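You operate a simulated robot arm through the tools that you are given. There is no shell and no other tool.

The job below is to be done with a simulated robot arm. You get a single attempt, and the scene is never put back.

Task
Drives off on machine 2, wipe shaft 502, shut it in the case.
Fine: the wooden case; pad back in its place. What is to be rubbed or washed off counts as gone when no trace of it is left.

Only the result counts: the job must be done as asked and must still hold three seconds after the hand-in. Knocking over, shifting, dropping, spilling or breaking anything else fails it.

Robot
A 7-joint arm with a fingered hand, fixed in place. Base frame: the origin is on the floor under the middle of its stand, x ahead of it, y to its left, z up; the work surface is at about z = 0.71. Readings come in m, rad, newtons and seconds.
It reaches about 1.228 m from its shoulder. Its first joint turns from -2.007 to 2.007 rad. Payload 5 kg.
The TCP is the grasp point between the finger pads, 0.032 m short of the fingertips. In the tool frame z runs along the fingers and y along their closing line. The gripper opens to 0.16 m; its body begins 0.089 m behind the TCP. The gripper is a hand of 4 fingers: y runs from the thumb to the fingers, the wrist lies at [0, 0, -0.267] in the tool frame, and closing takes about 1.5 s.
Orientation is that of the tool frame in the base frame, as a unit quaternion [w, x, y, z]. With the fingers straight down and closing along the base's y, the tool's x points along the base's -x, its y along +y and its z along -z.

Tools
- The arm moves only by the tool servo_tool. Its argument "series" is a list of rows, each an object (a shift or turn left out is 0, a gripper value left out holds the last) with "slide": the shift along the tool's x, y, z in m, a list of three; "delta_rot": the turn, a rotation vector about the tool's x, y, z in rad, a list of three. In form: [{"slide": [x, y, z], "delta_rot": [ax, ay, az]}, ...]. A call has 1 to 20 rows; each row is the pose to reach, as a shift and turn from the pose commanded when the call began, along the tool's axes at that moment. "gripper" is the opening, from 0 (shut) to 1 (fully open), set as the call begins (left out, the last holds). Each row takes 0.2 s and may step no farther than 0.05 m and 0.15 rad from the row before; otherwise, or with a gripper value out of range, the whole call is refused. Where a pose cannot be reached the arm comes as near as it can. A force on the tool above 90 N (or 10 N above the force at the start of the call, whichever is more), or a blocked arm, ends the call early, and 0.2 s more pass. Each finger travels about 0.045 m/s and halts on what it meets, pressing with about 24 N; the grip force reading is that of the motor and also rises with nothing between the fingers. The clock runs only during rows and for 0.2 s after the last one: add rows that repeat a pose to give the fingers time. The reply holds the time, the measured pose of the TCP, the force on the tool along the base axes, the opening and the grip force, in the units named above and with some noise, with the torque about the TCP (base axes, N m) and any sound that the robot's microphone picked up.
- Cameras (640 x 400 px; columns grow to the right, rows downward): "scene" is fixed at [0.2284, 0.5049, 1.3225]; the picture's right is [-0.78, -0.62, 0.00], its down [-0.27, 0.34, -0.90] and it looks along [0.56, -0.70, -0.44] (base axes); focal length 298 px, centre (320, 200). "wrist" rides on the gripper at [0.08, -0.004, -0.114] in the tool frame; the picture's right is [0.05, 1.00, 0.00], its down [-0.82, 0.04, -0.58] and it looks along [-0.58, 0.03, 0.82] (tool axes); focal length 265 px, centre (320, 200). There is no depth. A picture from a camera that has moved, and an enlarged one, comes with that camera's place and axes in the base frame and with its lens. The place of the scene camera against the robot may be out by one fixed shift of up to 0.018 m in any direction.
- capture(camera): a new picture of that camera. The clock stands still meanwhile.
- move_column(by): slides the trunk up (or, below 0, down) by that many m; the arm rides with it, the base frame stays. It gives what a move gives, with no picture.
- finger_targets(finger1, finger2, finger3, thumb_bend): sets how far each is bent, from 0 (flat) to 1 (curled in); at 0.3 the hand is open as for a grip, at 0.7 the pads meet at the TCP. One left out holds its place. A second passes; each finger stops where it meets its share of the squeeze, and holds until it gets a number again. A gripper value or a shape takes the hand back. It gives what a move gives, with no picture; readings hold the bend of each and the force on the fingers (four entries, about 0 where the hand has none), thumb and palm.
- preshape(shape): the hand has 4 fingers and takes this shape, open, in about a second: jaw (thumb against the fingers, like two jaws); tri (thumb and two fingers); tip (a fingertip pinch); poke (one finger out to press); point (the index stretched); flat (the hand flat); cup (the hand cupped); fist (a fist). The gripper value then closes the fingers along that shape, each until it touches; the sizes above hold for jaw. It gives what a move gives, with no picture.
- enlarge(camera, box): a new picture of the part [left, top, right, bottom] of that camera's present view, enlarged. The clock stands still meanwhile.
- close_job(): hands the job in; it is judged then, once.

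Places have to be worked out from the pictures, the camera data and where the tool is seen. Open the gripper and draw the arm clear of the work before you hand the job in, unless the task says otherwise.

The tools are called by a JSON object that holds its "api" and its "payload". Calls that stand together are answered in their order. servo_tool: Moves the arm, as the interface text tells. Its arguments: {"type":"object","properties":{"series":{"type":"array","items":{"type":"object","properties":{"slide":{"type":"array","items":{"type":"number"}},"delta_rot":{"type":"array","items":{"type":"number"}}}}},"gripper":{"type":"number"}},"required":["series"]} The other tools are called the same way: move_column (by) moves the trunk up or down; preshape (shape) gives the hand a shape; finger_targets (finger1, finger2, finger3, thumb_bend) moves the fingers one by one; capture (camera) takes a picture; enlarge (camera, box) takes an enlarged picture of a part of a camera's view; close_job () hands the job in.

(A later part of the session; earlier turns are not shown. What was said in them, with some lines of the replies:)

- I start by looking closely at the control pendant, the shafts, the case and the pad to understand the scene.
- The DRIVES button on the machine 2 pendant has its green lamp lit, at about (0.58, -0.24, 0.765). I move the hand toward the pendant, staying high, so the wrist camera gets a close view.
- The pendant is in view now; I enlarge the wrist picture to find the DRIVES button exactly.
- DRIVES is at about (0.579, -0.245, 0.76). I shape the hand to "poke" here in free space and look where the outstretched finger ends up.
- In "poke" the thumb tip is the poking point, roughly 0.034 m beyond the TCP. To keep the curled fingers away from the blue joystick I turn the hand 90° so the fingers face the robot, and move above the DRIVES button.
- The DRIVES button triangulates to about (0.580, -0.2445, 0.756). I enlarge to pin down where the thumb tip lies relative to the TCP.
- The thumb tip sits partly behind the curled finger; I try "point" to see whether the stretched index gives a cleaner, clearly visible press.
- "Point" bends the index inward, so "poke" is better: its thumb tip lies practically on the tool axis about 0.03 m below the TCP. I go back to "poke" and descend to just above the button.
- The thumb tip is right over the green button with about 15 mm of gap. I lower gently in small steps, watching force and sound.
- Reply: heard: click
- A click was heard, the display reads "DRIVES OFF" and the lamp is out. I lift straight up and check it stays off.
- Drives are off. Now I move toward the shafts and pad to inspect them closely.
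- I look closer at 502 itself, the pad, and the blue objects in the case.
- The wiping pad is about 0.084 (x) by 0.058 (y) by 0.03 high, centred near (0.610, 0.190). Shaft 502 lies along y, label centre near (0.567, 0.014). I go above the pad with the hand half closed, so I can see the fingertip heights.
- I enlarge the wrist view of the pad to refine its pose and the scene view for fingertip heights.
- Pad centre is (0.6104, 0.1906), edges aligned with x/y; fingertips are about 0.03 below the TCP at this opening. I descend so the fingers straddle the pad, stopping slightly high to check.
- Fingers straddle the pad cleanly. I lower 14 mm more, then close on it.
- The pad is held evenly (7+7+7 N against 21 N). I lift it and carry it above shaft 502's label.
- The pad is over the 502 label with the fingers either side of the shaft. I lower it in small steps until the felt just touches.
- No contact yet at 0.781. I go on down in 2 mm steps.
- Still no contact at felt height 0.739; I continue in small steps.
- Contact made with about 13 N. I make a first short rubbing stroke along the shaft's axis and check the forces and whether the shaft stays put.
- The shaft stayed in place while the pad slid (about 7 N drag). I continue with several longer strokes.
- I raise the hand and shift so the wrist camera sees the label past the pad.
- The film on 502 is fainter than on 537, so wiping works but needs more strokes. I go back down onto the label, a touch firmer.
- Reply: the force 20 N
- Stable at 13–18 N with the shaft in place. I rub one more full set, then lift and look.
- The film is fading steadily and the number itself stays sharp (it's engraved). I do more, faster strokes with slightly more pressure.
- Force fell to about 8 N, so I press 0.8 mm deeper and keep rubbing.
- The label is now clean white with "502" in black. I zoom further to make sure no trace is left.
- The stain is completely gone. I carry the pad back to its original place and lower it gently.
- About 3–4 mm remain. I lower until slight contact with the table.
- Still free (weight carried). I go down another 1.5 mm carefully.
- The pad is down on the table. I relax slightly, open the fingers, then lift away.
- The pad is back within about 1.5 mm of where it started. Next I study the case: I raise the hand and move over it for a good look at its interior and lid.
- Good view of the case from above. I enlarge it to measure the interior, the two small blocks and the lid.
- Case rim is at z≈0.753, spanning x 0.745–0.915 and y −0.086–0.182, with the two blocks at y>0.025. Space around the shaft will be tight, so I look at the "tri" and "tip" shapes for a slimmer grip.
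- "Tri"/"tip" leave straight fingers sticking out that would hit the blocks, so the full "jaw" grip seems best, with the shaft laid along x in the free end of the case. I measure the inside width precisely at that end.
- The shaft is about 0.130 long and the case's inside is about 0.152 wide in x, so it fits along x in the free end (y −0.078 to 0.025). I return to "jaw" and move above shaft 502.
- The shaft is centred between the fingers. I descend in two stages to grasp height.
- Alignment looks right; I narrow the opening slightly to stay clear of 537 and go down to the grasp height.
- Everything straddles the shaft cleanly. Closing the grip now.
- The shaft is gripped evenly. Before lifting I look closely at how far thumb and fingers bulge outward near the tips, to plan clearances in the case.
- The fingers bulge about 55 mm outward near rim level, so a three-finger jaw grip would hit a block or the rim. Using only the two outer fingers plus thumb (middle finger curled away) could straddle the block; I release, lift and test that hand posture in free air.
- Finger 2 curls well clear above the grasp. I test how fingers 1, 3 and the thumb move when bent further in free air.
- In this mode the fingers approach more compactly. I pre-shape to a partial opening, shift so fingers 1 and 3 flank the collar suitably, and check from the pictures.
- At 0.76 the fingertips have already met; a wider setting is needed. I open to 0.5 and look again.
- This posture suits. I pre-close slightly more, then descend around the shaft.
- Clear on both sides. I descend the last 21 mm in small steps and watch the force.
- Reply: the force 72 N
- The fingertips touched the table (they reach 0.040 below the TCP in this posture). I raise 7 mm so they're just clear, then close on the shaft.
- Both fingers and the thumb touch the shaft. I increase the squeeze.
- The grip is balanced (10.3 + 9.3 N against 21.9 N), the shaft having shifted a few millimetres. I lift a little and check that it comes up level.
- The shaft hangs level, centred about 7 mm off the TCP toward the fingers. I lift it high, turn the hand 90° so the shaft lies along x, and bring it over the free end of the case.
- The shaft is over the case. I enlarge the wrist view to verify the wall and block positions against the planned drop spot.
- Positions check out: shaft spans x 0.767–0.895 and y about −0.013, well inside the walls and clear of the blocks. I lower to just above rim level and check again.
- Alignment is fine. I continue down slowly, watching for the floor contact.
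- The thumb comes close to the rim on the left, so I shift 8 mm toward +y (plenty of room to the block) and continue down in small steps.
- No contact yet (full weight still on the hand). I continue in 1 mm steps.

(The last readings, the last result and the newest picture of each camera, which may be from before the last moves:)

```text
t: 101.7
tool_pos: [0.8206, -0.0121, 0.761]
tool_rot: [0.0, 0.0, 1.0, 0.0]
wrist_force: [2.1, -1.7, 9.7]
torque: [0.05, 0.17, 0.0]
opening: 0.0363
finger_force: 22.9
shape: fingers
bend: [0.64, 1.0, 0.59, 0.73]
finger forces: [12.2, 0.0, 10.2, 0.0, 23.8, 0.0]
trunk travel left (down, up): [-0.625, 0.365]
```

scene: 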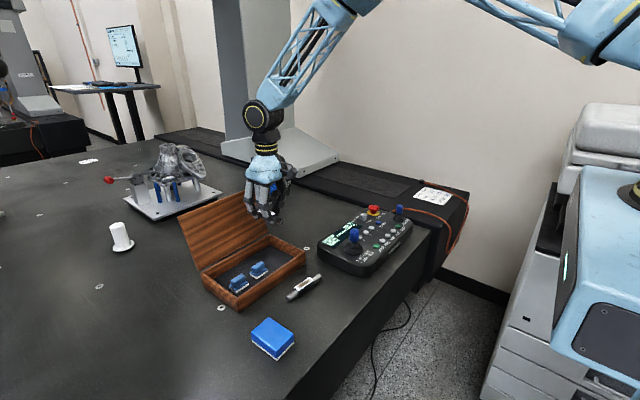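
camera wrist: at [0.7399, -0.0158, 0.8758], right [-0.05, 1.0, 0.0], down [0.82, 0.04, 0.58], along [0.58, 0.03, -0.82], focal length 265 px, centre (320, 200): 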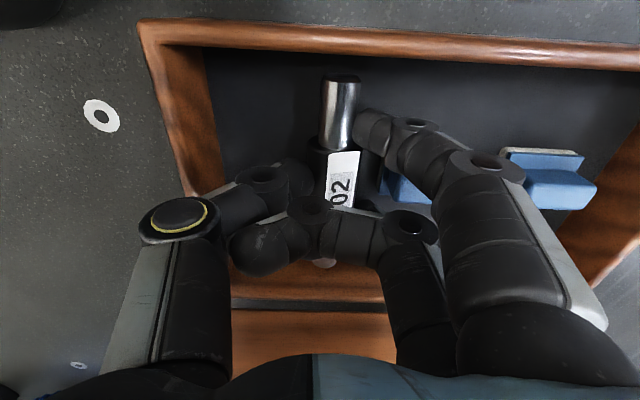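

The shaft is on the case floor. I ease up 1 mm and open the fingers a few millimetres to release it.

{"api": "servo_tool", "payload": {"series": [{"slide": [0, 0, -0.0012]}, {"slide": [0, 0, -0.0012]}]}}

{"api": "finger_targets", "payload": {"finger1": 0.6, "finger3": 0.55, "thumb_bend": 0.69}}

{"api": "capture", "payload": {"camera": "wrist"}}

{"api": "enlarge", "payload": {"camera": "scene", "box": [200, 200, 310, 310]}}

```text
t: 102.3
tool_pos: [0.8197, -0.013, 0.7614]
tool_rot: [0.0, 0.001, 1.0, 0.0]
wrist_force: [3.5, -1.0, 5.5]
torque: [0.05, 0.09, -0.02]
opening: 0.0364
finger_force: 22.1
shape: fingers
bend: [0.64, 1.0, 0.59, 0.73]
finger forces: [11.2, 0.1, 10.0, 0.0, 22.9, 0.0]
trunk travel left (down, up): [-0.625, 0.365]
```

```text
t: 103.3
tool_pos: [0.8201, -0.0128, 0.7608]
tool_rot: [0.0, 0.0, 1.0, 0.0]
wrist_force: [-0.1, -0.2, -0.4]
torque: [-0.01, 0.01, -0.03]
opening: 0.0407
finger_force: 0.2
shape: fingers
bend: [0.6, 1.0, 0.55, 0.69]
finger forces: [0.2, 0.0, 0.1, 0.0, 0.5, 0.0]
trunk travel left (down, up): [-0.625, 0.365]
```

```text
taken
camera wrist: at [0.7393, -0.0155, 0.8743], right [-0.05, 1.0, 0.0], down [0.82, 0.04, 0.58], along [0.58, 0.03, -0.82], focal length 265 px, centre (320, 200)
```

wrist: 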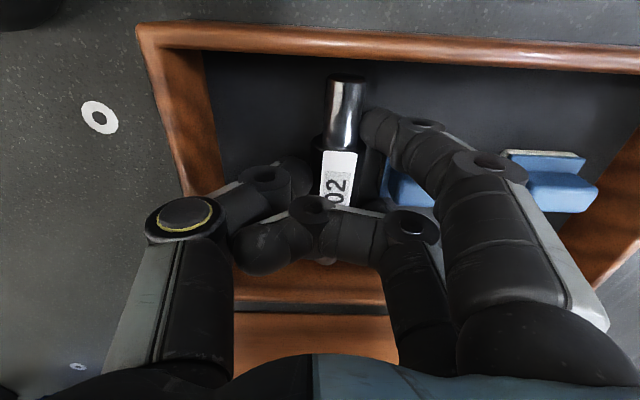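

```text
3.64 times, centred on (255, 255) of scene
camera zoom: at [0.2284, 0.5049, 1.3225], right [-0.78, -0.62, 0.0], down [-0.27, 0.34, -0.9], along [0.56, -0.7, -0.44], focal length 1084 px, centre (556, 0)
```

zoom: 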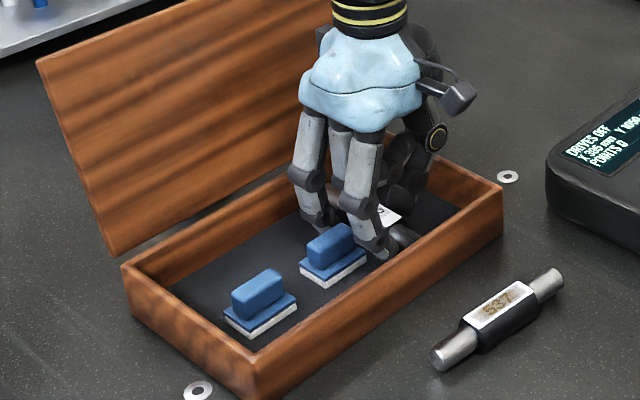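

Nearly free; I open the thumb a bit more and lift straight up slowly.

{"api": "finger_targets", "payload": {"finger1": 0.59, "finger3": 0.54, "thumb_bend": 0.66}}

{"api": "servo_tool", "payload": {"series": [{"slide": [0, 0, -0.004]}, {"slide": [0, 0, -0.01]}, {"slide": [0, 0, -0.018]}, {"slide": [0, 0, -0.018]}]}}

{"api": "capture", "payload": {"camera": "wrist"}}

{"api": "enlarge", "payload": {"camera": "scene", "box": [200, 200, 310, 310]}}

```text
t: 104.3
tool_pos: [0.819, -0.012, 0.7606]
tool_rot: [0.0, 0.0, 1.0, 0.0]
wrist_force: [-0.6, 0.1, 0.2]
torque: [-0.02, 0.02, -0.03]
opening: 0.0448
finger_force: 0.1
shape: fingers
bend: [0.59, 1.0, 0.54, 0.66]
finger forces: [0.0, 0.1, 0.0, 0.1, 0.0, 0.0]
trunk travel left (down, up): [-0.625, 0.365]
```

```text
t: 105.3
tool_pos: [0.8203, -0.0123, 0.7782]
tool_rot: [0.0, 0.0, 1.0, 0.0]
wrist_force: [0.4, -0.6, 0.5]
torque: [0.01, 0.02, 0.0]
opening: 0.0445
finger_force: 0.0
shape: fingers
bend: [0.59, 1.0, 0.54, 0.66]
finger forces: [0.0, 0.0, 0.1, 0.0, 0.0, 0.1]
trunk travel left (down, up): [-0.625, 0.365]
```

```text
taken
camera wrist: at [0.7395, -0.0152, 0.8922], right [-0.05, 1.0, 0.0], down [0.82, 0.04, 0.58], along [0.58, 0.03, -0.82], focal length 265 px, centre (320, 200)
```

wrist: 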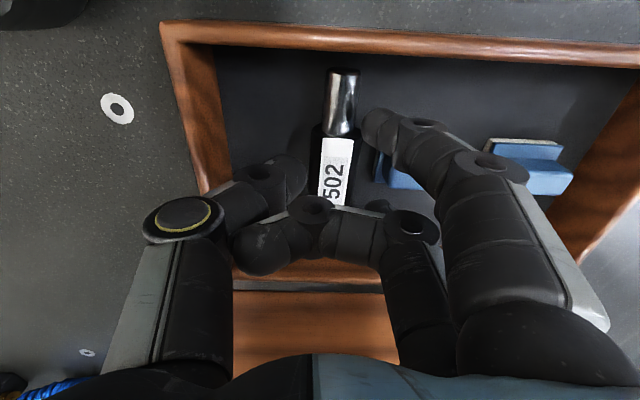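

```text
3.64 times, centred on (255, 255) of scene
camera zoom: at [0.2284, 0.5049, 1.3225], right [-0.78, -0.62, 0.0], down [-0.27, 0.34, -0.9], along [0.56, -0.7, -0.44], focal length 1084 px, centre (556, 0)
```

zoom: 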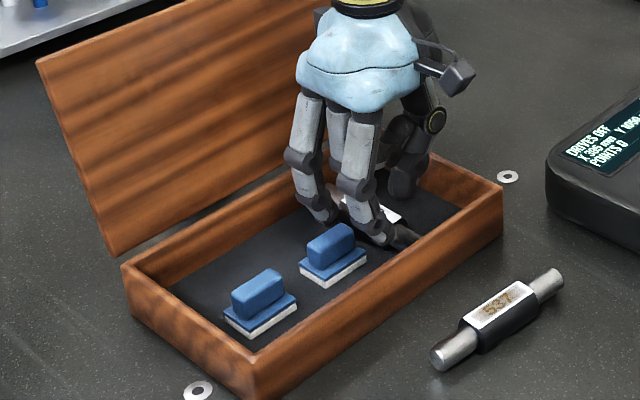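

The shaft stays in place and the hand is free. I raise the hand well up and inspect the case.

{"api": "servo_tool", "payload": {"series": [{"slide": [0, 0, -0.03]}, {"slide": [0, 0, -0.07]}, {"slide": [0, 0, -0.115]}, {"slide": [0, 0, -0.16]}, {"slide": [0.03, 0, -0.2]}, {"slide": [0.06, 0, -0.24]}, {"slide": [0.09, 0, -0.28]}, {"slide": [0.12, 0, -0.3]}, {"slide": [0.12, 0, -0.3]}]}}

{"api": "preshape", "payload": {"shape": "jaw"}}

{"api": "capture", "payload": {"camera": "wrist"}}

{"api": "enlarge", "payload": {"camera": "scene", "box": [170, 180, 320, 320]}}

```text
t: 107.3
tool_pos: [0.7004, -0.0136, 1.0767]
tool_rot: [0.0, -0.001, 1.0, 0.0]
wrist_force: [-0.5, 1.0, -0.5]
torque: [-0.01, 0.0, 0.01]
opening: 0.0451
finger_force: 0.0
shape: fingers
bend: [0.59, 1.0, 0.54, 0.66]
finger forces: [0.0, 0.0, 0.0, 0.1, 0.0, 0.0]
trunk travel left (down, up): [-0.625, 0.365]
```

```text
t: 108.2
tool_pos: [0.7007, -0.0138, 1.0762]
tool_rot: [-0.001, -0.001, 1.0, 0.0]
wrist_force: [-0.2, 0.8, 0.3]
torque: [-0.01, -0.04, 0.02]
opening: 0.1466
finger_force: 0.1
shape: jaw
bend: [0.45, 0.45, 0.45, 0.13]
finger forces: [0.0, 0.0, 0.0, 0.1, 0.0, 0.0]
trunk travel left (down, up): [-0.625, 0.365]
```

```text
taken
camera wrist: at [0.6197, -0.0168, 1.1909], right [-0.05, 1.0, 0.0], down [0.82, 0.04, 0.58], along [0.58, 0.03, -0.82], focal length 265 px, centre (320, 200)
```

wrist: 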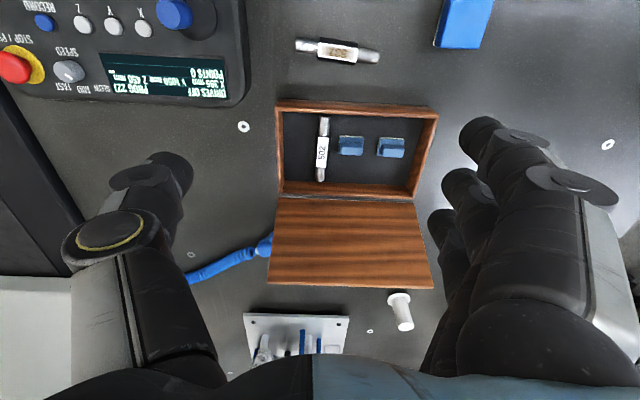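

```text
2.86 times, centred on (245, 250) of scene
camera zoom: at [0.2284, 0.5049, 1.3225], right [-0.78, -0.62, 0.0], down [-0.27, 0.34, -0.9], along [0.56, -0.7, -0.44], focal length 851 px, centre (534, 57)
```

zoom: 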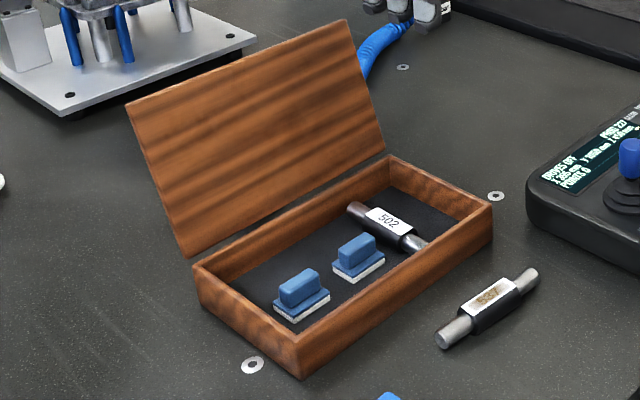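

The shaft 502 lies flat in the case, label up, and the blocks are untouched. For the lid (hinge at x≈0.916, top edge near x≈0.975, z≈0.92) I'll straddle its top edge with thumb behind and fingers in front, so I go above it with the hand turned 90°.

{"api": "servo_tool", "payload": {"series": [{"slide": [-0.0245, 0.006, 0], "delta_rot": [0, 0, -0.143]}, {"slide": [-0.049, 0.011, 0], "delta_rot": [0, 0, -0.286]}, {"slide": [-0.0735, 0.017, 0], "delta_rot": [0, 0, -0.429]}, {"slide": [-0.098, 0.022, 0], "delta_rot": [0, 0, -0.572]}, {"slide": [-0.1225, 0.028, 0], "delta_rot": [0, 0, -0.715]}, {"slide": [-0.147, 0.033, 0], "delta_rot": [0, 0, -0.858]}, {"slide": [-0.1715, 0.039, 0], "delta_rot": [0, 0, -1.0]}, {"slide": [-0.196, 0.044, 0], "delta_rot": [0, 0, -1.143]}, {"slide": [-0.2205, 0.05, 0], "delta_rot": [0, 0, -1.286]}, {"slide": [-0.245, 0.055, 0], "delta_rot": [0, 0, -1.429]}, {"slide": [-0.2696, 0.061, 0], "delta_rot": [0, 0, -1.571]}, {"slide": [-0.2696, 0.061, 0], "delta_rot": [0, 0, -1.571]}], "gripper": 0.5}}

{"api": "capture", "payload": {"camera": "wrist"}}

{"api": "capture", "payload": {"camera": "scene"}}

```text
t: 110.8
tool_pos: [0.969, 0.0492, 1.0781]
tool_rot: [0.0, 0.708, -0.706, 0.001]
wrist_force: [-0.9, 0.3, -0.8]
torque: [-0.01, -0.01, -0.01]
opening: 0.0807
finger_force: 0.0
shape: jaw
bend: [0.72, 0.72, 0.72, 0.7]
finger forces: [0.1, 0.1, 0.1, 0.1, 0.0, 0.0]
trunk travel left (down, up): [-0.625, 0.365]
```

```text
taken
camera wrist: at [0.9731, -0.0305, 1.1915], right [-1.0, -0.05, 0.0], down [-0.04, 0.82, 0.58], along [-0.03, 0.58, -0.82], focal length 265 px, centre (320, 200)
```

wrist: 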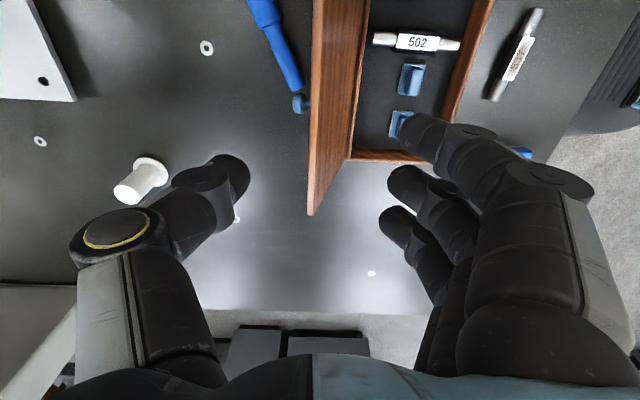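

```text
taken
```

scene: 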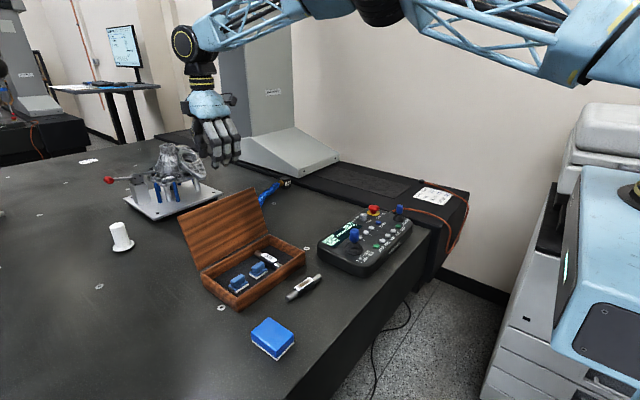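

I see the lid's top edge at x≈0.978. I descend so that it comes between thumb (behind) and fingers (in front).

{"api": "servo_tool", "payload": {"series": [{"slide": [0, 0, 0.04]}, {"slide": [0, 0, 0.08]}, {"slide": [0, 0, 0.12]}, {"slide": [0, 0, 0.15]}, {"slide": [0, 0, 0.165]}, {"slide": [0, 0, 0.165]}], "gripper": 0.45}}

{"api": "capture", "payload": {"camera": "wrist"}}

{"api": "enlarge", "payload": {"camera": "scene", "box": [160, 90, 320, 310]}}

```text
t: 112.2
tool_pos: [0.9692, 0.0492, 0.9147]
tool_rot: [0.0, -0.707, 0.707, -0.001]
wrist_force: [-1.0, -0.4, 0.7]
torque: [0.0, -0.01, 0.0]
opening: 0.0724
finger_force: 0.1
shape: jaw
bend: [0.73, 0.73, 0.73, 0.7]
finger forces: [0.1, 0.0, 0.1, 0.1, 0.1, 0.0]
trunk travel left (down, up): [-0.625, 0.365]
```

```text
taken
camera wrist: at [0.9738, -0.0308, 1.0279], right [-1.0, -0.05, 0.0], down [-0.04, 0.82, 0.58], along [-0.03, 0.58, -0.82], focal length 265 px, centre (320, 200)
```

wrist: 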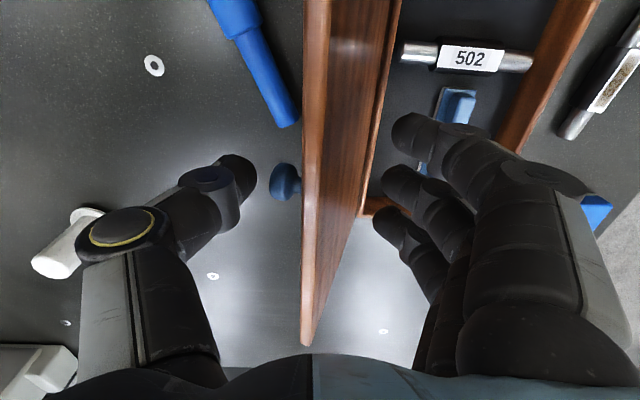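

```text
1.82 times, centred on (240, 200) of scene
camera zoom: at [0.2284, 0.5049, 1.3225], right [-0.78, -0.62, 0.0], down [-0.27, 0.34, -0.9], along [0.56, -0.7, -0.44], focal length 542 px, centre (466, 200)
```

zoom: 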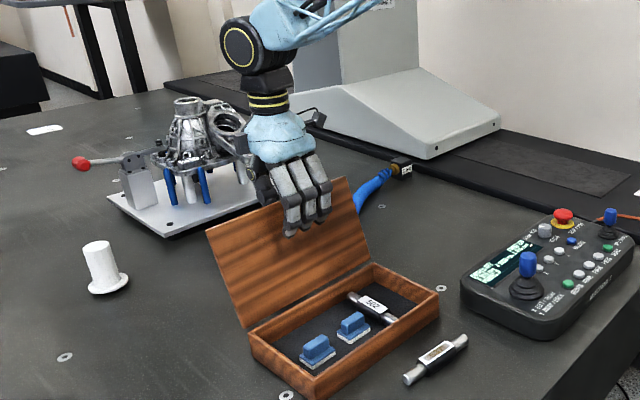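

There's a blue knob on the back (outer) face of the lid. I take a closer look at it.

{"api": "enlarge", "payload": {"camera": "wrist", "box": [220, 100, 420, 260]}}

{"api": "enlarge", "payload": {"camera": "scene", "box": [170, 150, 300, 280]}}

```text
2.50 times, centred on (320, 180) of wrist
camera zoom: at [0.9738, -0.0308, 1.0279], right [-1.0, -0.05, 0.0], down [-0.04, 0.82, 0.58], along [-0.03, 0.58, -0.82], focal length 664 px, centre (320, 250)
```

zoom: 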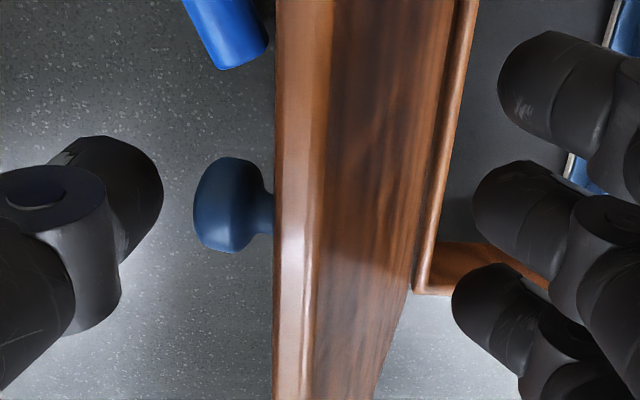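

```text
3.08 times, centred on (235, 215) of scene
camera zoom: at [0.2284, 0.5049, 1.3225], right [-0.78, -0.62, 0.0], down [-0.27, 0.34, -0.9], along [0.56, -0.7, -0.44], focal length 917 px, centre (582, 154)
```

zoom: 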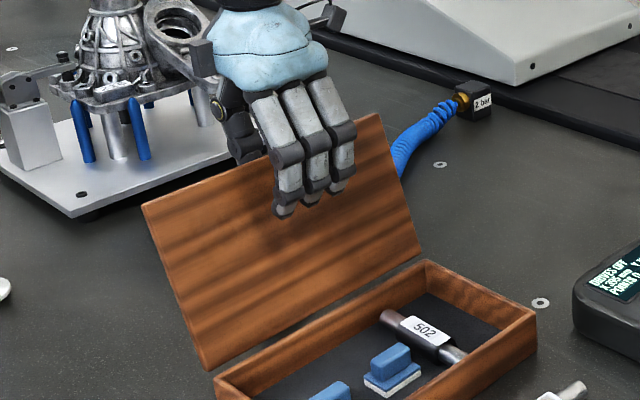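

The knob is near the top edge's centre, right in front of the thumb. I pull gently toward −x so the thumb pushes the lid forward a little, to learn how the hinge behaves.

{"api": "servo_tool", "payload": {"series": [{"slide": [0, 0.008, 0]}, {"slide": [0, 0.016, 0]}, {"slide": [0, 0.024, 0]}, {"slide": [0, 0.032, 0]}, {"slide": [0, 0.032, 0]}]}}

{"api": "capture", "payload": {"camera": "wrist"}}

{"api": "enlarge", "payload": {"camera": "scene", "box": [170, 130, 320, 310]}}

```text
t: 113.4
tool_pos: [0.937, 0.0487, 0.9132]
tool_rot: [0.001, 0.708, -0.706, 0.0]
wrist_force: [-0.8, 0.7, -0.1]
torque: [-0.01, -0.02, 0.0]
opening: 0.0728
finger_force: 0.0
shape: jaw
bend: [0.73, 0.73, 0.73, 0.7]
finger forces: [0.1, 0.1, 0.0, 0.0, 0.1, 0.0]
trunk travel left (down, up): [-0.625, 0.365]
```

```text
taken
camera wrist: at [0.942, -0.0305, 1.0274], right [-1.0, -0.05, 0.0], down [-0.04, 0.82, 0.58], along [-0.03, 0.58, -0.82], focal length 265 px, centre (320, 200)
```

wrist: 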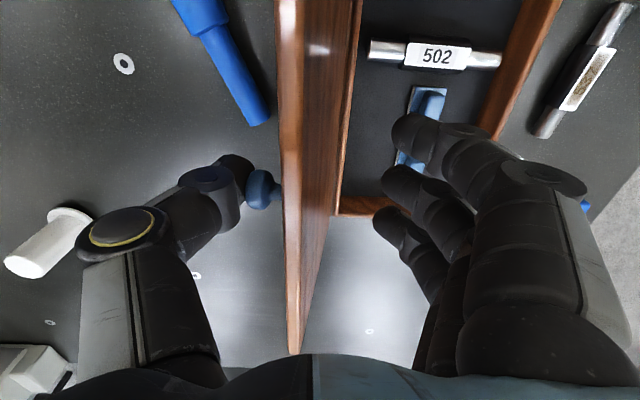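

```text
2.22 times, centred on (245, 220) of scene
camera zoom: at [0.2284, 0.5049, 1.3225], right [-0.78, -0.62, 0.0], down [-0.27, 0.34, -0.9], along [0.56, -0.7, -0.44], focal length 662 px, centre (487, 156)
```

zoom: 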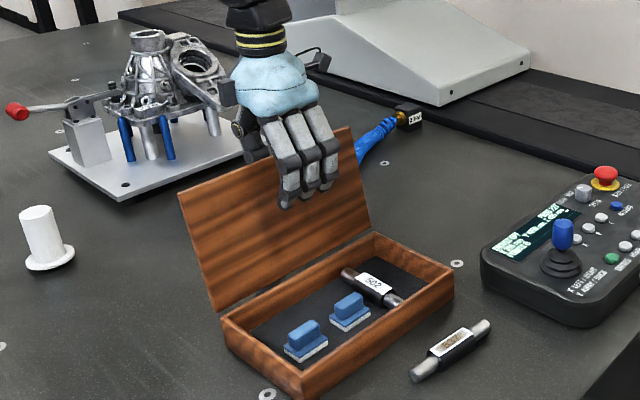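

The lid moved forward with almost no force. I back off 2 cm to see whether it stays put or falls back.

{"api": "servo_tool", "payload": {"series": [{"slide": [0, -0.01, 0]}, {"slide": [0, -0.02, 0]}, {"slide": [0, -0.02, 0]}]}}

{"api": "capture", "payload": {"camera": "wrist"}}

```text
t: 114.2
tool_pos: [0.9565, 0.0478, 0.9129]
tool_rot: [0.0, -0.707, 0.708, 0.0]
wrist_force: [0.3, 0.0, -0.2]
torque: [0.01, 0.0, -0.04]
opening: 0.0732
finger_force: 0.1
shape: jaw
bend: [0.73, 0.73, 0.73, 0.7]
finger forces: [0.0, 0.0, 0.0, 0.1, 0.2, 0.0]
trunk travel left (down, up): [-0.625, 0.365]
```

```text
taken
camera wrist: at [0.9608, -0.0311, 1.0266], right [-1.0, -0.05, 0.0], down [-0.04, 0.82, 0.58], along [-0.03, 0.58, -0.82], focal length 265 px, centre (320, 200)
```

wrist: 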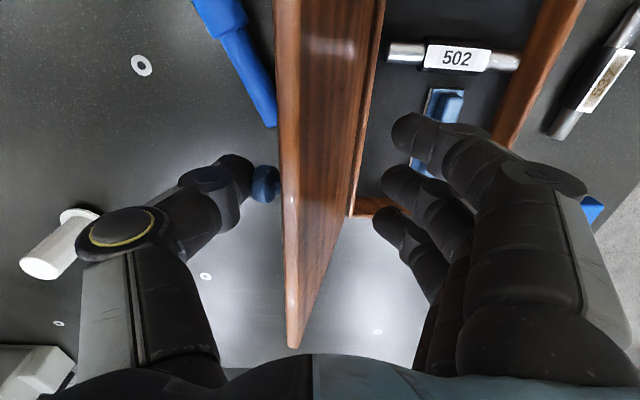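

The hinge is free, so the lid would slam once past vertical; I'll lower it in a controlled way, resting on the fingers. First the thumb pushes it slowly past vertical.

{"api": "servo_tool", "payload": {"series": [{"slide": [0, 0.01, 0]}, {"slide": [0, 0.02, 0]}, {"slide": [0, 0.03, 0]}, {"slide": [0, 0.04, 0]}, {"slide": [0, 0.048, 0.0]}, {"slide": [0, 0.055, 0.001]}, {"slide": [0, 0.055, 0.001]}], "gripper": 0.42}}

{"api": "capture", "payload": {"camera": "wrist"}}

{"api": "enlarge", "payload": {"camera": "scene", "box": [170, 130, 320, 310]}}

```text
t: 115.8
tool_pos: [0.9016, 0.0493, 0.9134]
tool_rot: [-0.001, 0.707, -0.707, 0.0]
wrist_force: [0.6, -0.8, 0.3]
torque: [0.0, 0.02, -0.01]
opening: 0.0681
finger_force: 0.1
shape: jaw
bend: [0.73, 0.73, 0.73, 0.7]
finger forces: [0.1, 0.1, 0.0, 0.1, 0.1, 0.0]
trunk travel left (down, up): [-0.625, 0.365]
```

```text
taken
camera wrist: at [0.9064, -0.0306, 1.0264], right [-1.0, -0.05, 0.0], down [-0.04, 0.82, 0.58], along [-0.03, 0.58, -0.82], focal length 265 px, centre (320, 200)
```

wrist: 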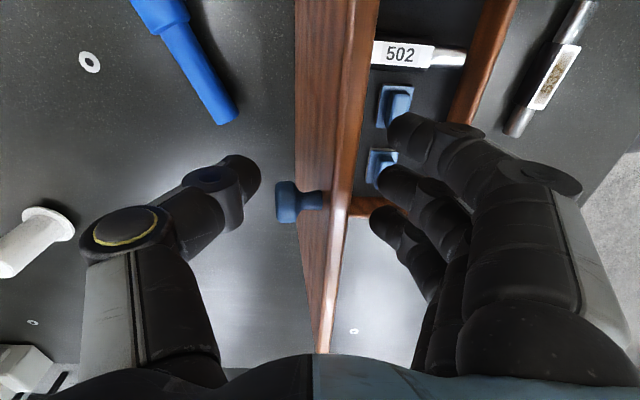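

```text
2.22 times, centred on (245, 220) of scene
camera zoom: at [0.2284, 0.5049, 1.3225], right [-0.78, -0.62, 0.0], down [-0.27, 0.34, -0.9], along [0.56, -0.7, -0.44], focal length 662 px, centre (487, 156)
```

zoom: 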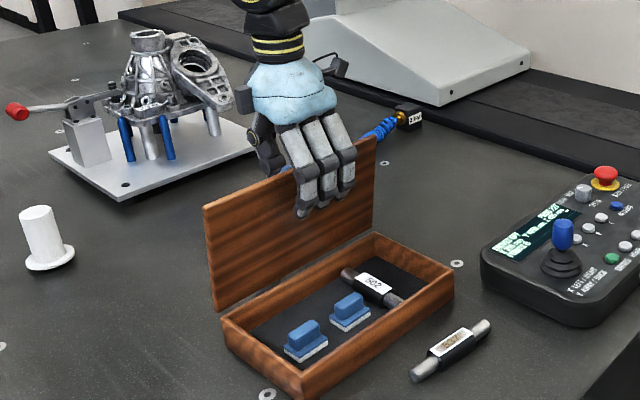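

The lid is just past vertical. I hold still briefly to see whether it tips onto the fingers.

{"api": "servo_tool", "payload": {"series": [{"slide": [0, 0, 0]}, {"slide": [0, 0, 0]}, {"slide": [0, 0, 0]}]}}

{"api": "capture", "payload": {"camera": "wrist"}}

```text
t: 116.6
tool_pos: [0.9028, 0.049, 0.9132]
tool_rot: [0.0, 0.707, -0.707, 0.0]
wrist_force: [-0.2, 0.1, -0.1]
torque: [0.04, 0.01, -0.03]
opening: 0.0681
finger_force: 0.2
shape: jaw
bend: [0.73, 0.73, 0.73, 0.7]
finger forces: [0.1, 0.1, 0.1, 0.1, 0.0, 0.0]
trunk travel left (down, up): [-0.625, 0.365]
```

```text
taken
camera wrist: at [0.9065, -0.0306, 1.0265], right [-1.0, -0.05, 0.0], down [-0.04, 0.82, 0.58], along [-0.03, 0.58, -0.82], focal length 265 px, centre (320, 200)
```

wrist: 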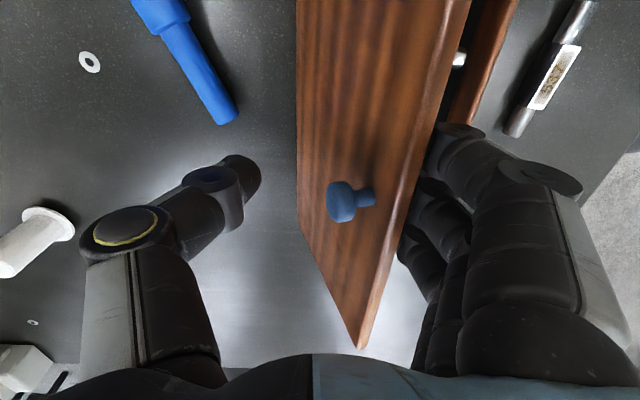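

The lid now rests quietly on the fingers, knob visible. I lower it along its arc, tilting the hand progressively so the fingertips keep supporting it from below.

{"api": "servo_tool", "payload": {"series": [{"slide": [0, 0.0147, 0.002], "delta_rot": [0.087, 0, 0]}, {"slide": [0, 0.0293, 0.004], "delta_rot": [0.1745, 0, 0]}, {"slide": [0, 0.0432, 0.0072], "delta_rot": [0.262, 0, 0]}, {"slide": [0, 0.0571, 0.0112], "delta_rot": [0.349, 0, 0]}, {"slide": [0, 0.0571, 0.0112], "delta_rot": [0.349, 0, 0]}]}}

{"api": "capture", "payload": {"camera": "wrist"}}

{"api": "enlarge", "payload": {"camera": "scene", "box": [170, 130, 320, 310]}}

```text
t: 117.8
tool_pos: [0.846, 0.0471, 0.8996]
tool_rot: [-0.122, 0.697, -0.696, 0.123]
wrist_force: [-0.8, -0.9, 0.3]
torque: [-0.01, 0.01, -0.01]
opening: 0.0679
finger_force: 0.1
shape: jaw
bend: [0.73, 0.73, 0.73, 0.7]
finger forces: [0.3, 0.2, 0.2, 0.0, 0.0, 0.0]
trunk travel left (down, up): [-0.625, 0.365]
```

```text
taken
camera wrist: at [0.8101, -0.0321, 1.0096], right [-0.94, -0.05, -0.34], down [-0.24, 0.82, 0.53], along [0.25, 0.58, -0.78], focal length 265 px, centre (320, 200)
```

wrist: 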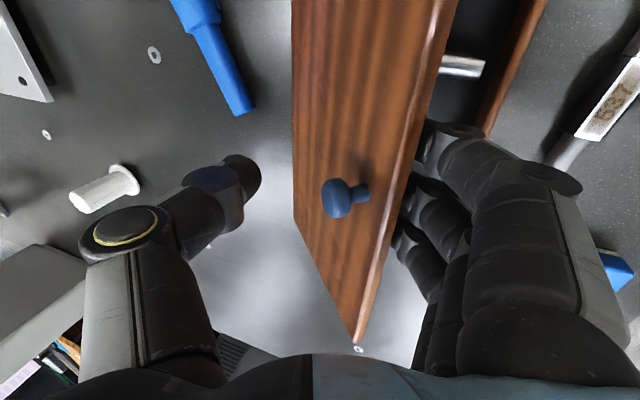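

```text
2.22 times, centred on (245, 220) of scene
camera zoom: at [0.2284, 0.5049, 1.3225], right [-0.78, -0.62, 0.0], down [-0.27, 0.34, -0.9], along [0.56, -0.7, -0.44], focal length 662 px, centre (487, 156)
```

zoom: 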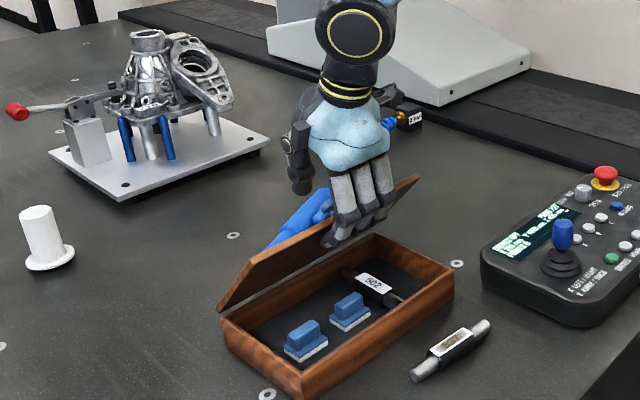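

Working smoothly with only slight contact. I continue lowering to about 25° above horizontal.

{"api": "servo_tool", "payload": {"series": [{"slide": [0, 0.0138, 0.0014], "delta_rot": [0.07, 0, 0]}, {"slide": [0, 0.0279, 0.0035], "delta_rot": [0.14, 0, 0]}, {"slide": [0, 0.0417, 0.0067], "delta_rot": [0.21, 0, 0]}, {"slide": [0, 0.0556, 0.011], "delta_rot": [0.279, 0, 0]}, {"slide": [0, 0.0684, 0.0171], "delta_rot": [0.332, 0, 0]}, {"slide": [0, 0.0814, 0.0236], "delta_rot": [0.384, 0, 0]}, {"slide": [0, 0.0814, 0.0236], "delta_rot": [0.384, 0, 0]}]}}

{"api": "capture", "payload": {"camera": "wrist"}}

{"api": "enlarge", "payload": {"camera": "scene", "box": [170, 130, 320, 310]}}

```text
t: 119.4
tool_pos: [0.7772, 0.0478, 0.8523]
tool_rot: [0.253, -0.66, 0.66, -0.254]
wrist_force: [1.1, -0.6, -0.3]
torque: [-0.01, -0.03, -0.02]
opening: 0.0682
finger_force: 0.2
shape: jaw
bend: [0.73, 0.73, 0.73, 0.7]
finger forces: [0.3, 0.3, 0.1, 0.0, 0.0, 0.0]
trunk travel left (down, up): [-0.625, 0.365]
```

```text
taken
camera wrist: at [0.7041, -0.0312, 0.9396], right [-0.74, -0.05, -0.67], down [-0.42, 0.82, 0.4], along [0.52, 0.58, -0.63], focal length 265 px, centre (320, 200)
```

wrist: 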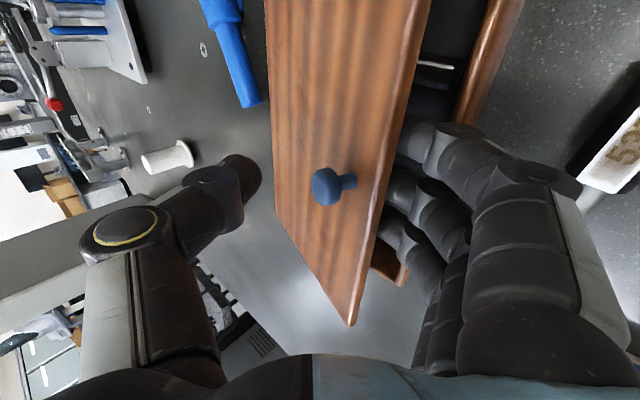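

```text
2.22 times, centred on (245, 220) of scene
camera zoom: at [0.2284, 0.5049, 1.3225], right [-0.78, -0.62, 0.0], down [-0.27, 0.34, -0.9], along [0.56, -0.7, -0.44], focal length 662 px, centre (487, 156)
```

zoom: 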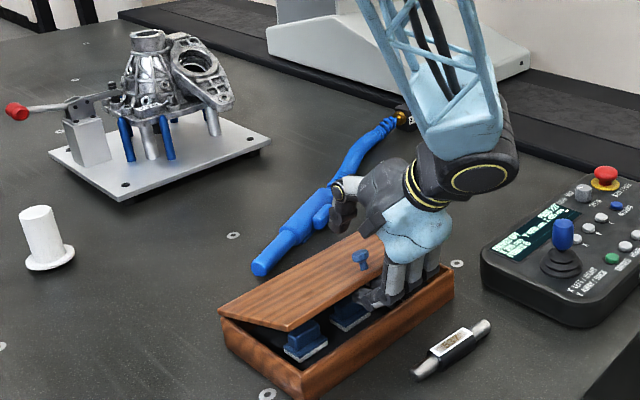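

The lid is about 22° above horizontal. The thumb would catch the knob when I pull back, so I open only the thumb first.

{"api": "finger_targets", "payload": {"thumb_bend": 0.2}}

{"api": "capture", "payload": {"camera": "wrist"}}

```text
t: 120.4
tool_pos: [0.7773, 0.0476, 0.8528]
tool_rot: [0.254, -0.66, 0.66, -0.253]
wrist_force: [0.6, -0.2, -0.6]
torque: [-0.03, 0.03, -0.02]
opening: 0.1361
finger_force: 0.5
shape: fingers
bend: [0.73, 0.73, 0.73, 0.2]
finger forces: [0.4, 0.4, 0.1, 0.1, 0.1, 0.0]
trunk travel left (down, up): [-0.625, 0.365]
```

```text
taken
camera wrist: at [0.7041, -0.031, 0.9394], right [-0.74, -0.05, -0.67], down [-0.42, 0.82, 0.4], along [0.52, 0.58, -0.63], focal length 265 px, centre (320, 200)
```

wrist: 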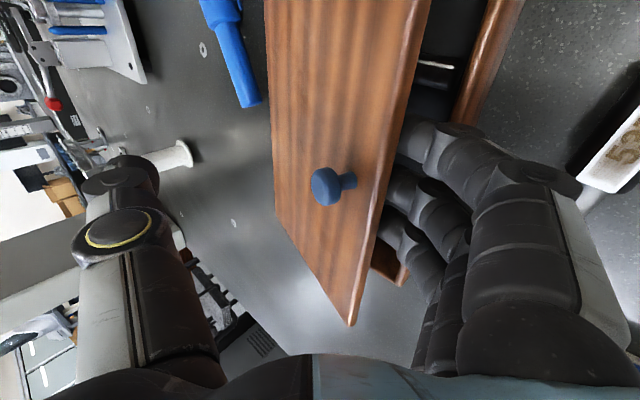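

Thumb is clear of the knob. I lower a bit more and slide the fingers out toward −x in small steps, letting the lid down.

{"api": "servo_tool", "payload": {"series": [{"slide": [0, 0.01, 0.0018], "delta_rot": [0.026, 0, 0]}, {"slide": [0, 0.0199, 0.0037], "delta_rot": [0.052, 0, 0]}, {"slide": [0, 0.0292, -0.001], "delta_rot": [0.052, 0, 0]}, {"slide": [0, 0.0384, -0.0058], "delta_rot": [0.052, 0, 0]}, {"slide": [0, 0.0476, -0.0105], "delta_rot": [0.052, 0, 0]}, {"slide": [0, 0.0476, -0.0105], "delta_rot": [0.052, 0, 0]}]}}

{"api": "capture", "payload": {"camera": "wrist"}}

{"api": "enlarge", "payload": {"camera": "scene", "box": [170, 170, 320, 310]}}

```text
t: 121.8
tool_pos: [0.7362, 0.0504, 0.8264]
tool_rot: [0.271, -0.653, 0.653, -0.271]
wrist_force: [-0.5, -0.2, -1.2]
torque: [-0.05, -0.01, 0.01]
opening: 0.1364
finger_force: 0.1
shape: fingers
bend: [0.73, 0.73, 0.73, 0.2]
finger forces: [0.0, 0.0, 0.1, 0.0, 0.1, 0.1]
trunk travel left (down, up): [-0.625, 0.365]
```

```text
taken
camera wrist: at [0.6574, -0.0302, 0.9102], right [-0.71, -0.05, -0.71], down [-0.44, 0.82, 0.38], along [0.56, 0.58, -0.6], focal length 265 px, centre (320, 200)
```

wrist: 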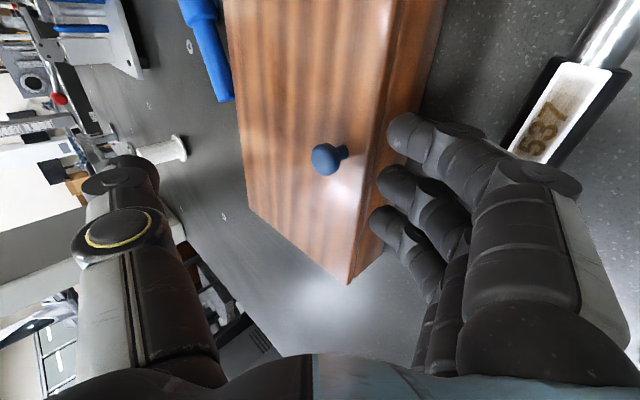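

```text
2.86 times, centred on (245, 240) of scene
camera zoom: at [0.2284, 0.5049, 1.3225], right [-0.78, -0.62, 0.0], down [-0.27, 0.34, -0.9], along [0.56, -0.7, -0.44], focal length 851 px, centre (534, 86)
```

zoom: 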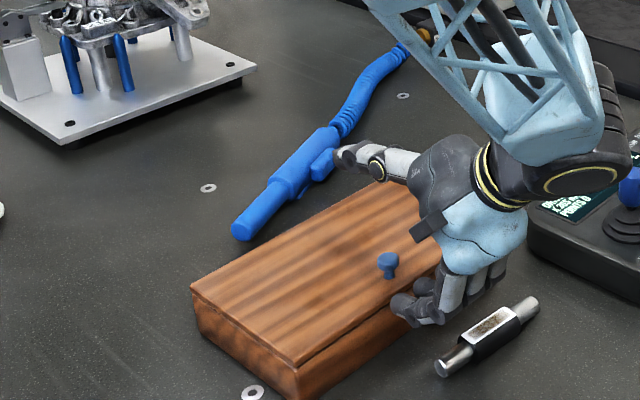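

The lid is closed. I lift the hand straight up and away, un-tilting it once clear.

{"api": "servo_tool", "payload": {"series": [{"slide": [0, -0.02, -0.032]}, {"slide": [0, -0.04, -0.064]}, {"slide": [0, -0.06, -0.0955], "delta_rot": [-0.13, 0, 0]}, {"slide": [0, -0.08, -0.127], "delta_rot": [-0.26, 0, 0]}, {"slide": [0, -0.1, -0.159], "delta_rot": [-0.39, 0, 0]}, {"slide": [0, -0.12, -0.191], "delta_rot": [-0.52, 0, 0]}, {"slide": [0, -0.12, -0.191], "delta_rot": [-0.65, 0, 0]}, {"slide": [0, -0.12, -0.191], "delta_rot": [-0.785, 0, 0]}, {"slide": [0, -0.12, -0.191], "delta_rot": [-0.785, 0, 0]}]}}

{"api": "capture", "payload": {"camera": "scene"}}

{"api": "enlarge", "payload": {"camera": "scene", "box": [170, 180, 350, 330]}}

{"api": "capture", "payload": {"camera": "wrist"}}

```text
t: 123.8
tool_pos: [0.6848, 0.0472, 1.0476]
tool_rot: [-0.001, -0.707, 0.707, 0.001]
wrist_force: [-0.3, -0.7, 0.4]
torque: [0.01, -0.01, 0.03]
opening: 0.1362
finger_force: 0.1
shape: fingers
bend: [0.73, 0.73, 0.73, 0.2]
finger forces: [0.0, 0.0, 0.1, 0.0, 0.0, 0.1]
trunk travel left (down, up): [-0.625, 0.365]
```

```text
taken
```

scene: 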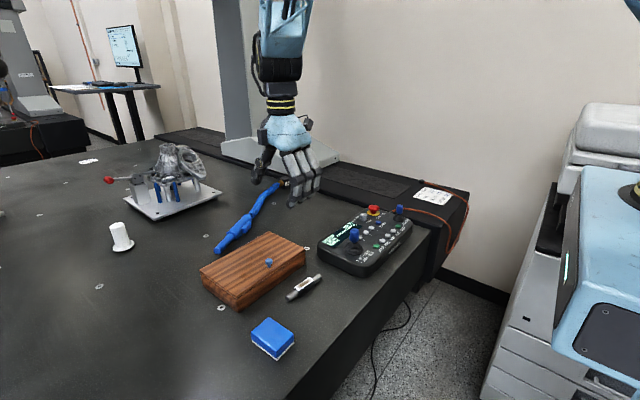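

```text
2.67 times, centred on (260, 255) of scene
camera zoom: at [0.2284, 0.5049, 1.3225], right [-0.78, -0.62, 0.0], down [-0.27, 0.34, -0.9], along [0.56, -0.7, -0.44], focal length 795 px, centre (480, 53)
```

zoom: 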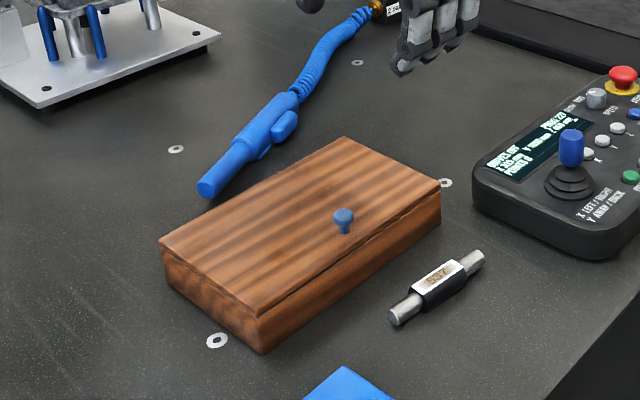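

```text
taken
camera wrist: at [0.6888, -0.0309, 1.1613], right [-1.0, -0.05, 0.0], down [-0.04, 0.82, 0.58], along [-0.03, 0.58, -0.82], focal length 265 px, centre (320, 200)
```

wrist: 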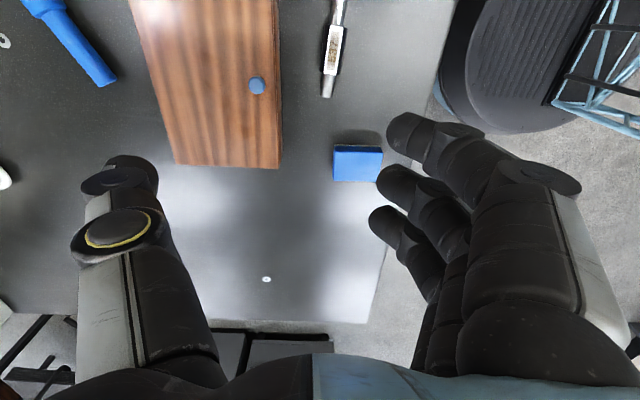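

The case looks shut. I zoom in on the lid seam and on the rest of the scene to check everything.

{"api": "enlarge", "payload": {"camera": "scene", "box": [195, 230, 310, 315]}}

{"api": "enlarge", "payload": {"camera": "scene", "box": [310, 190, 430, 280]}}

{"api": "enlarge", "payload": {"camera": "scene", "box": [230, 260, 370, 370]}}

{"api": "enlarge", "payload": {"camera": "wrist", "box": [100, 0, 320, 190]}}

```text
4.71 times, centred on (252, 272) of scene
camera zoom: at [0.2284, 0.5049, 1.3225], right [-0.78, -0.62, 0.0], down [-0.27, 0.34, -0.9], along [0.56, -0.7, -0.44], focal length 1402 px, centre (638, -141)
```

zoom: 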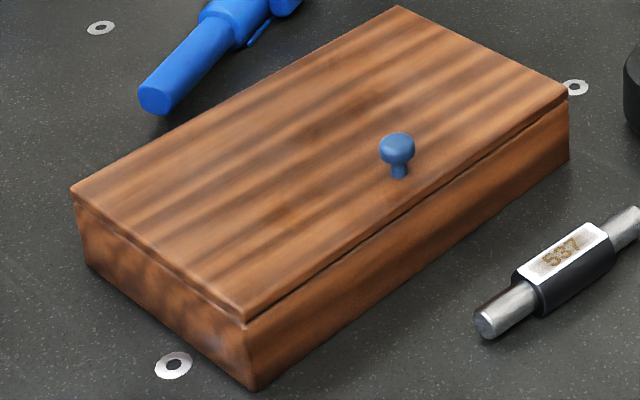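

```text
4.44 times, centred on (370, 235) of scene
camera zoom: at [0.2284, 0.5049, 1.3225], right [-0.78, -0.62, 0.0], down [-0.27, 0.34, -0.9], along [0.56, -0.7, -0.44], focal length 1324 px, centre (98, 44)
```

zoom: 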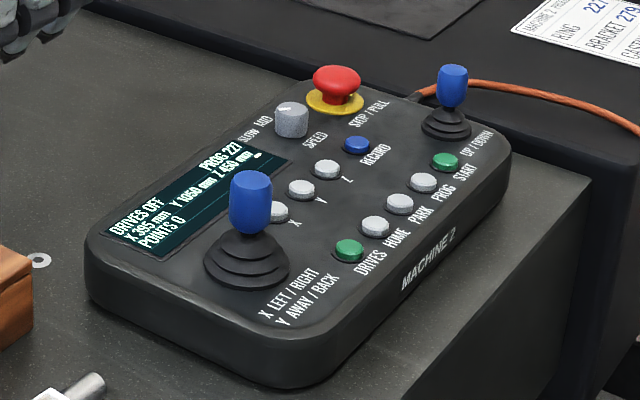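

```text
3.64 times, centred on (300, 315) of scene
camera zoom: at [0.2284, 0.5049, 1.3225], right [-0.78, -0.62, 0.0], down [-0.27, 0.34, -0.9], along [0.56, -0.7, -0.44], focal length 1084 px, centre (393, -218)
```

zoom: 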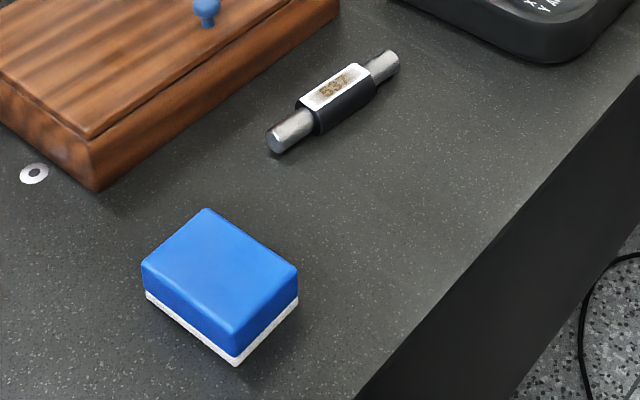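

```text
2.11 times, centred on (210, 95) of wrist
camera zoom: at [0.6888, -0.0309, 1.1613], right [-1.0, -0.05, 0.0], down [-0.04, 0.82, 0.58], along [-0.03, 0.58, -0.82], focal length 559 px, centre (552, 421)
```

zoom: 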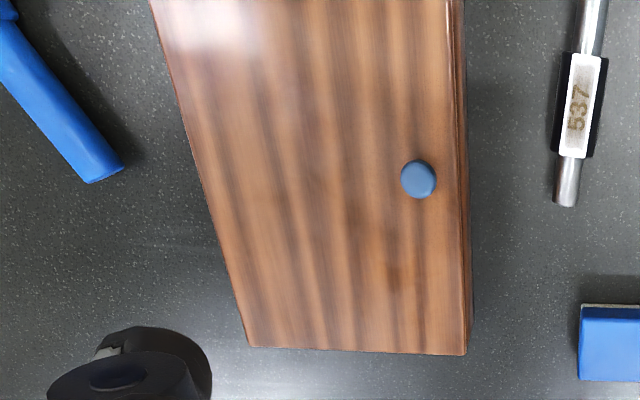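

Everything else is in place (drives off, pad, 537). I zoom tightly on the lid's front seam to judge whether it's fully down.

{"api": "enlarge", "payload": {"camera": "scene", "box": [225, 275, 265, 315]}}

{"api": "enlarge", "payload": {"camera": "scene", "box": [270, 240, 310, 280]}}

{"api": "enlarge", "payload": {"camera": "scene", "box": [195, 255, 235, 295]}}

```text
10.00 times, centred on (245, 295) of scene
camera zoom: at [0.2284, 0.5049, 1.3225], right [-0.78, -0.62, 0.0], down [-0.27, 0.34, -0.9], along [0.56, -0.7, -0.44], focal length 2980 px, centre (1070, -750)
```

zoom: 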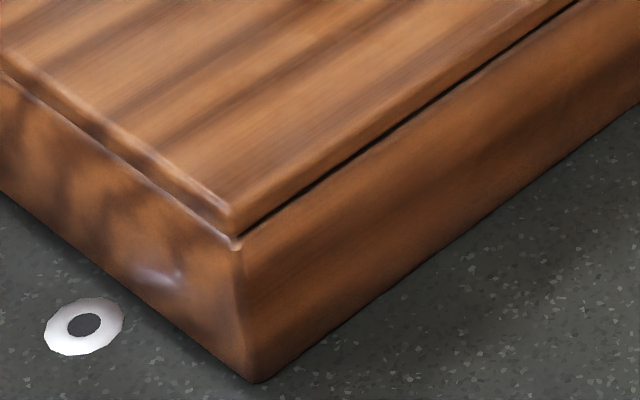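

```text
10.00 times, centred on (290, 260) of scene
camera zoom: at [0.2284, 0.5049, 1.3225], right [-0.78, -0.62, 0.0], down [-0.27, 0.34, -0.9], along [0.56, -0.7, -0.44], focal length 2980 px, centre (620, -400)
```

zoom: 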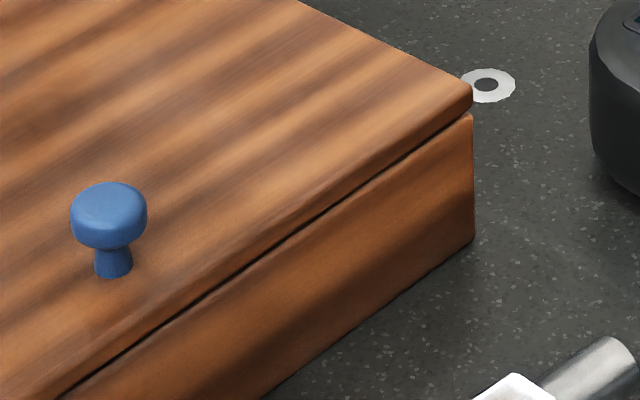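

```text
10.00 times, centred on (215, 275) of scene
camera zoom: at [0.2284, 0.5049, 1.3225], right [-0.78, -0.62, 0.0], down [-0.27, 0.34, -0.9], along [0.56, -0.7, -0.44], focal length 2980 px, centre (1370, -550)
```

zoom: 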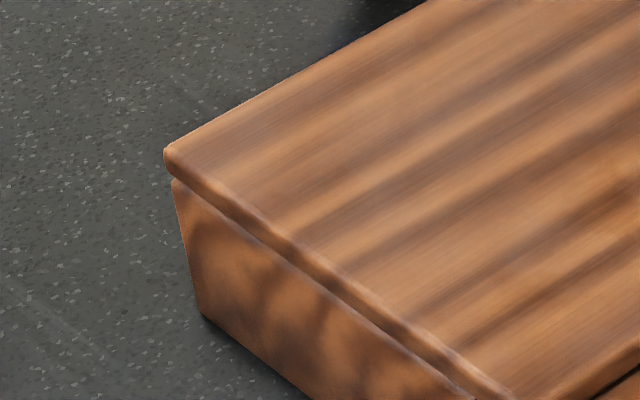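

The seam is a uniform hairline: the lid is fully shut. I open the hand and draw the arm up and clear.

{"api": "preshape", "payload": {"shape": "jaw"}}

{"api": "servo_tool", "payload": {"series": [{"slide": [0, 0.02, -0.035]}, {"slide": [0, 0.04, -0.07]}, {"slide": [0, 0.06, -0.1]}, {"slide": [0, 0.09, -0.12]}, {"slide": [0, 0.12, -0.12]}, {"slide": [0, 0.12, -0.12]}, {"slide": [0, 0.12, -0.12]}, {"slide": [0, 0.12, -0.12]}], "gripper": 1.0}}

{"api": "capture", "payload": {"camera": "scene"}}

{"api": "capture", "payload": {"camera": "wrist"}}

```text
t: 124.7
tool_pos: [0.6852, 0.0477, 1.0468]
tool_rot: [0.001, 0.707, -0.707, 0.0]
wrist_force: [-0.5, 0.0, 0.3]
torque: [0.0, 0.0, 0.0]
opening: 0.1464
finger_force: 0.0
shape: jaw
bend: [0.45, 0.45, 0.45, 0.13]
finger forces: [0.0, 0.1, 0.0, 0.1, 0.1, 0.1]
trunk travel left (down, up): [-0.625, 0.365]
```

```text
t: 126.5
tool_pos: [0.5628, 0.0501, 1.167]
tool_rot: [0.0, 0.707, -0.707, -0.001]
wrist_force: [-0.5, -0.2, -0.5]
torque: [-0.02, 0.0, -0.01]
opening: 0.1599
finger_force: 0.1
shape: jaw
bend: [0.3, 0.3, 0.3, 0.3]
finger forces: [0.1, 0.0, 0.0, 0.1, 0.1, 0.0]
trunk travel left (down, up): [-0.625, 0.365]
```

```text
taken
```

scene: 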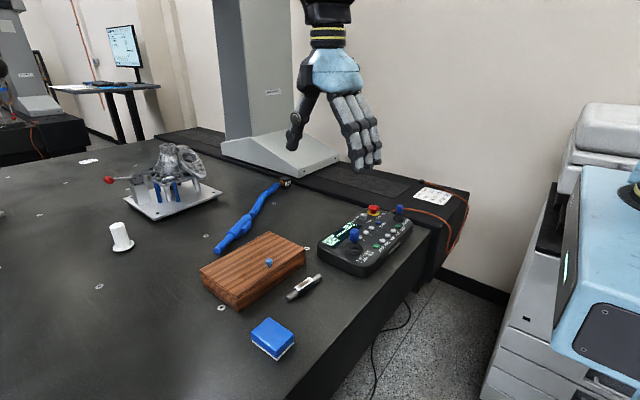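

```text
taken
camera wrist: at [0.5669, -0.0299, 1.2811], right [-1.0, -0.05, 0.0], down [-0.04, 0.82, 0.58], along [-0.03, 0.58, -0.82], focal length 265 px, centre (320, 200)
```

wrist: 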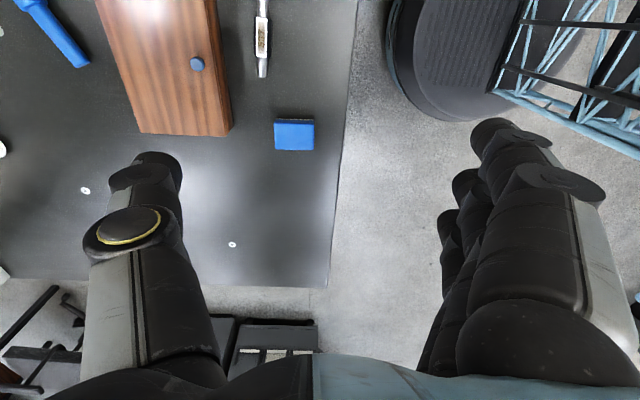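

Drives are off and shaft 502 is wiped clean and shut in the wooden case. The pad is back within about 1.5 mm of where it started, the hand is open, and the arm is clear. I'm handing the job in.

{"api": "close_job", "payload": {}}

```text
The job is handed in.
```

The job is done and handed in, with no verdict back yet.

- **Drives:** I pressed the DRIVES button on machine 2. The display reads "DRIVES OFF" and the lamp is out.
- **Shaft 502:** I rubbed its label with the blue pad until the brown film was gone. The close-up shows clean white with "502" in black.
- **Pad:** It is back on the table within about 1.5 mm of where it started.
- **Case:** Shaft 502 lies flat in the wooden case, beside the two small blue blocks already there. I lowered the lid by hand, and it is shut with an even hairline seam all round.

The camera views show nothing else moved, including shaft 537. The hand is open and the arm is clear of the work.
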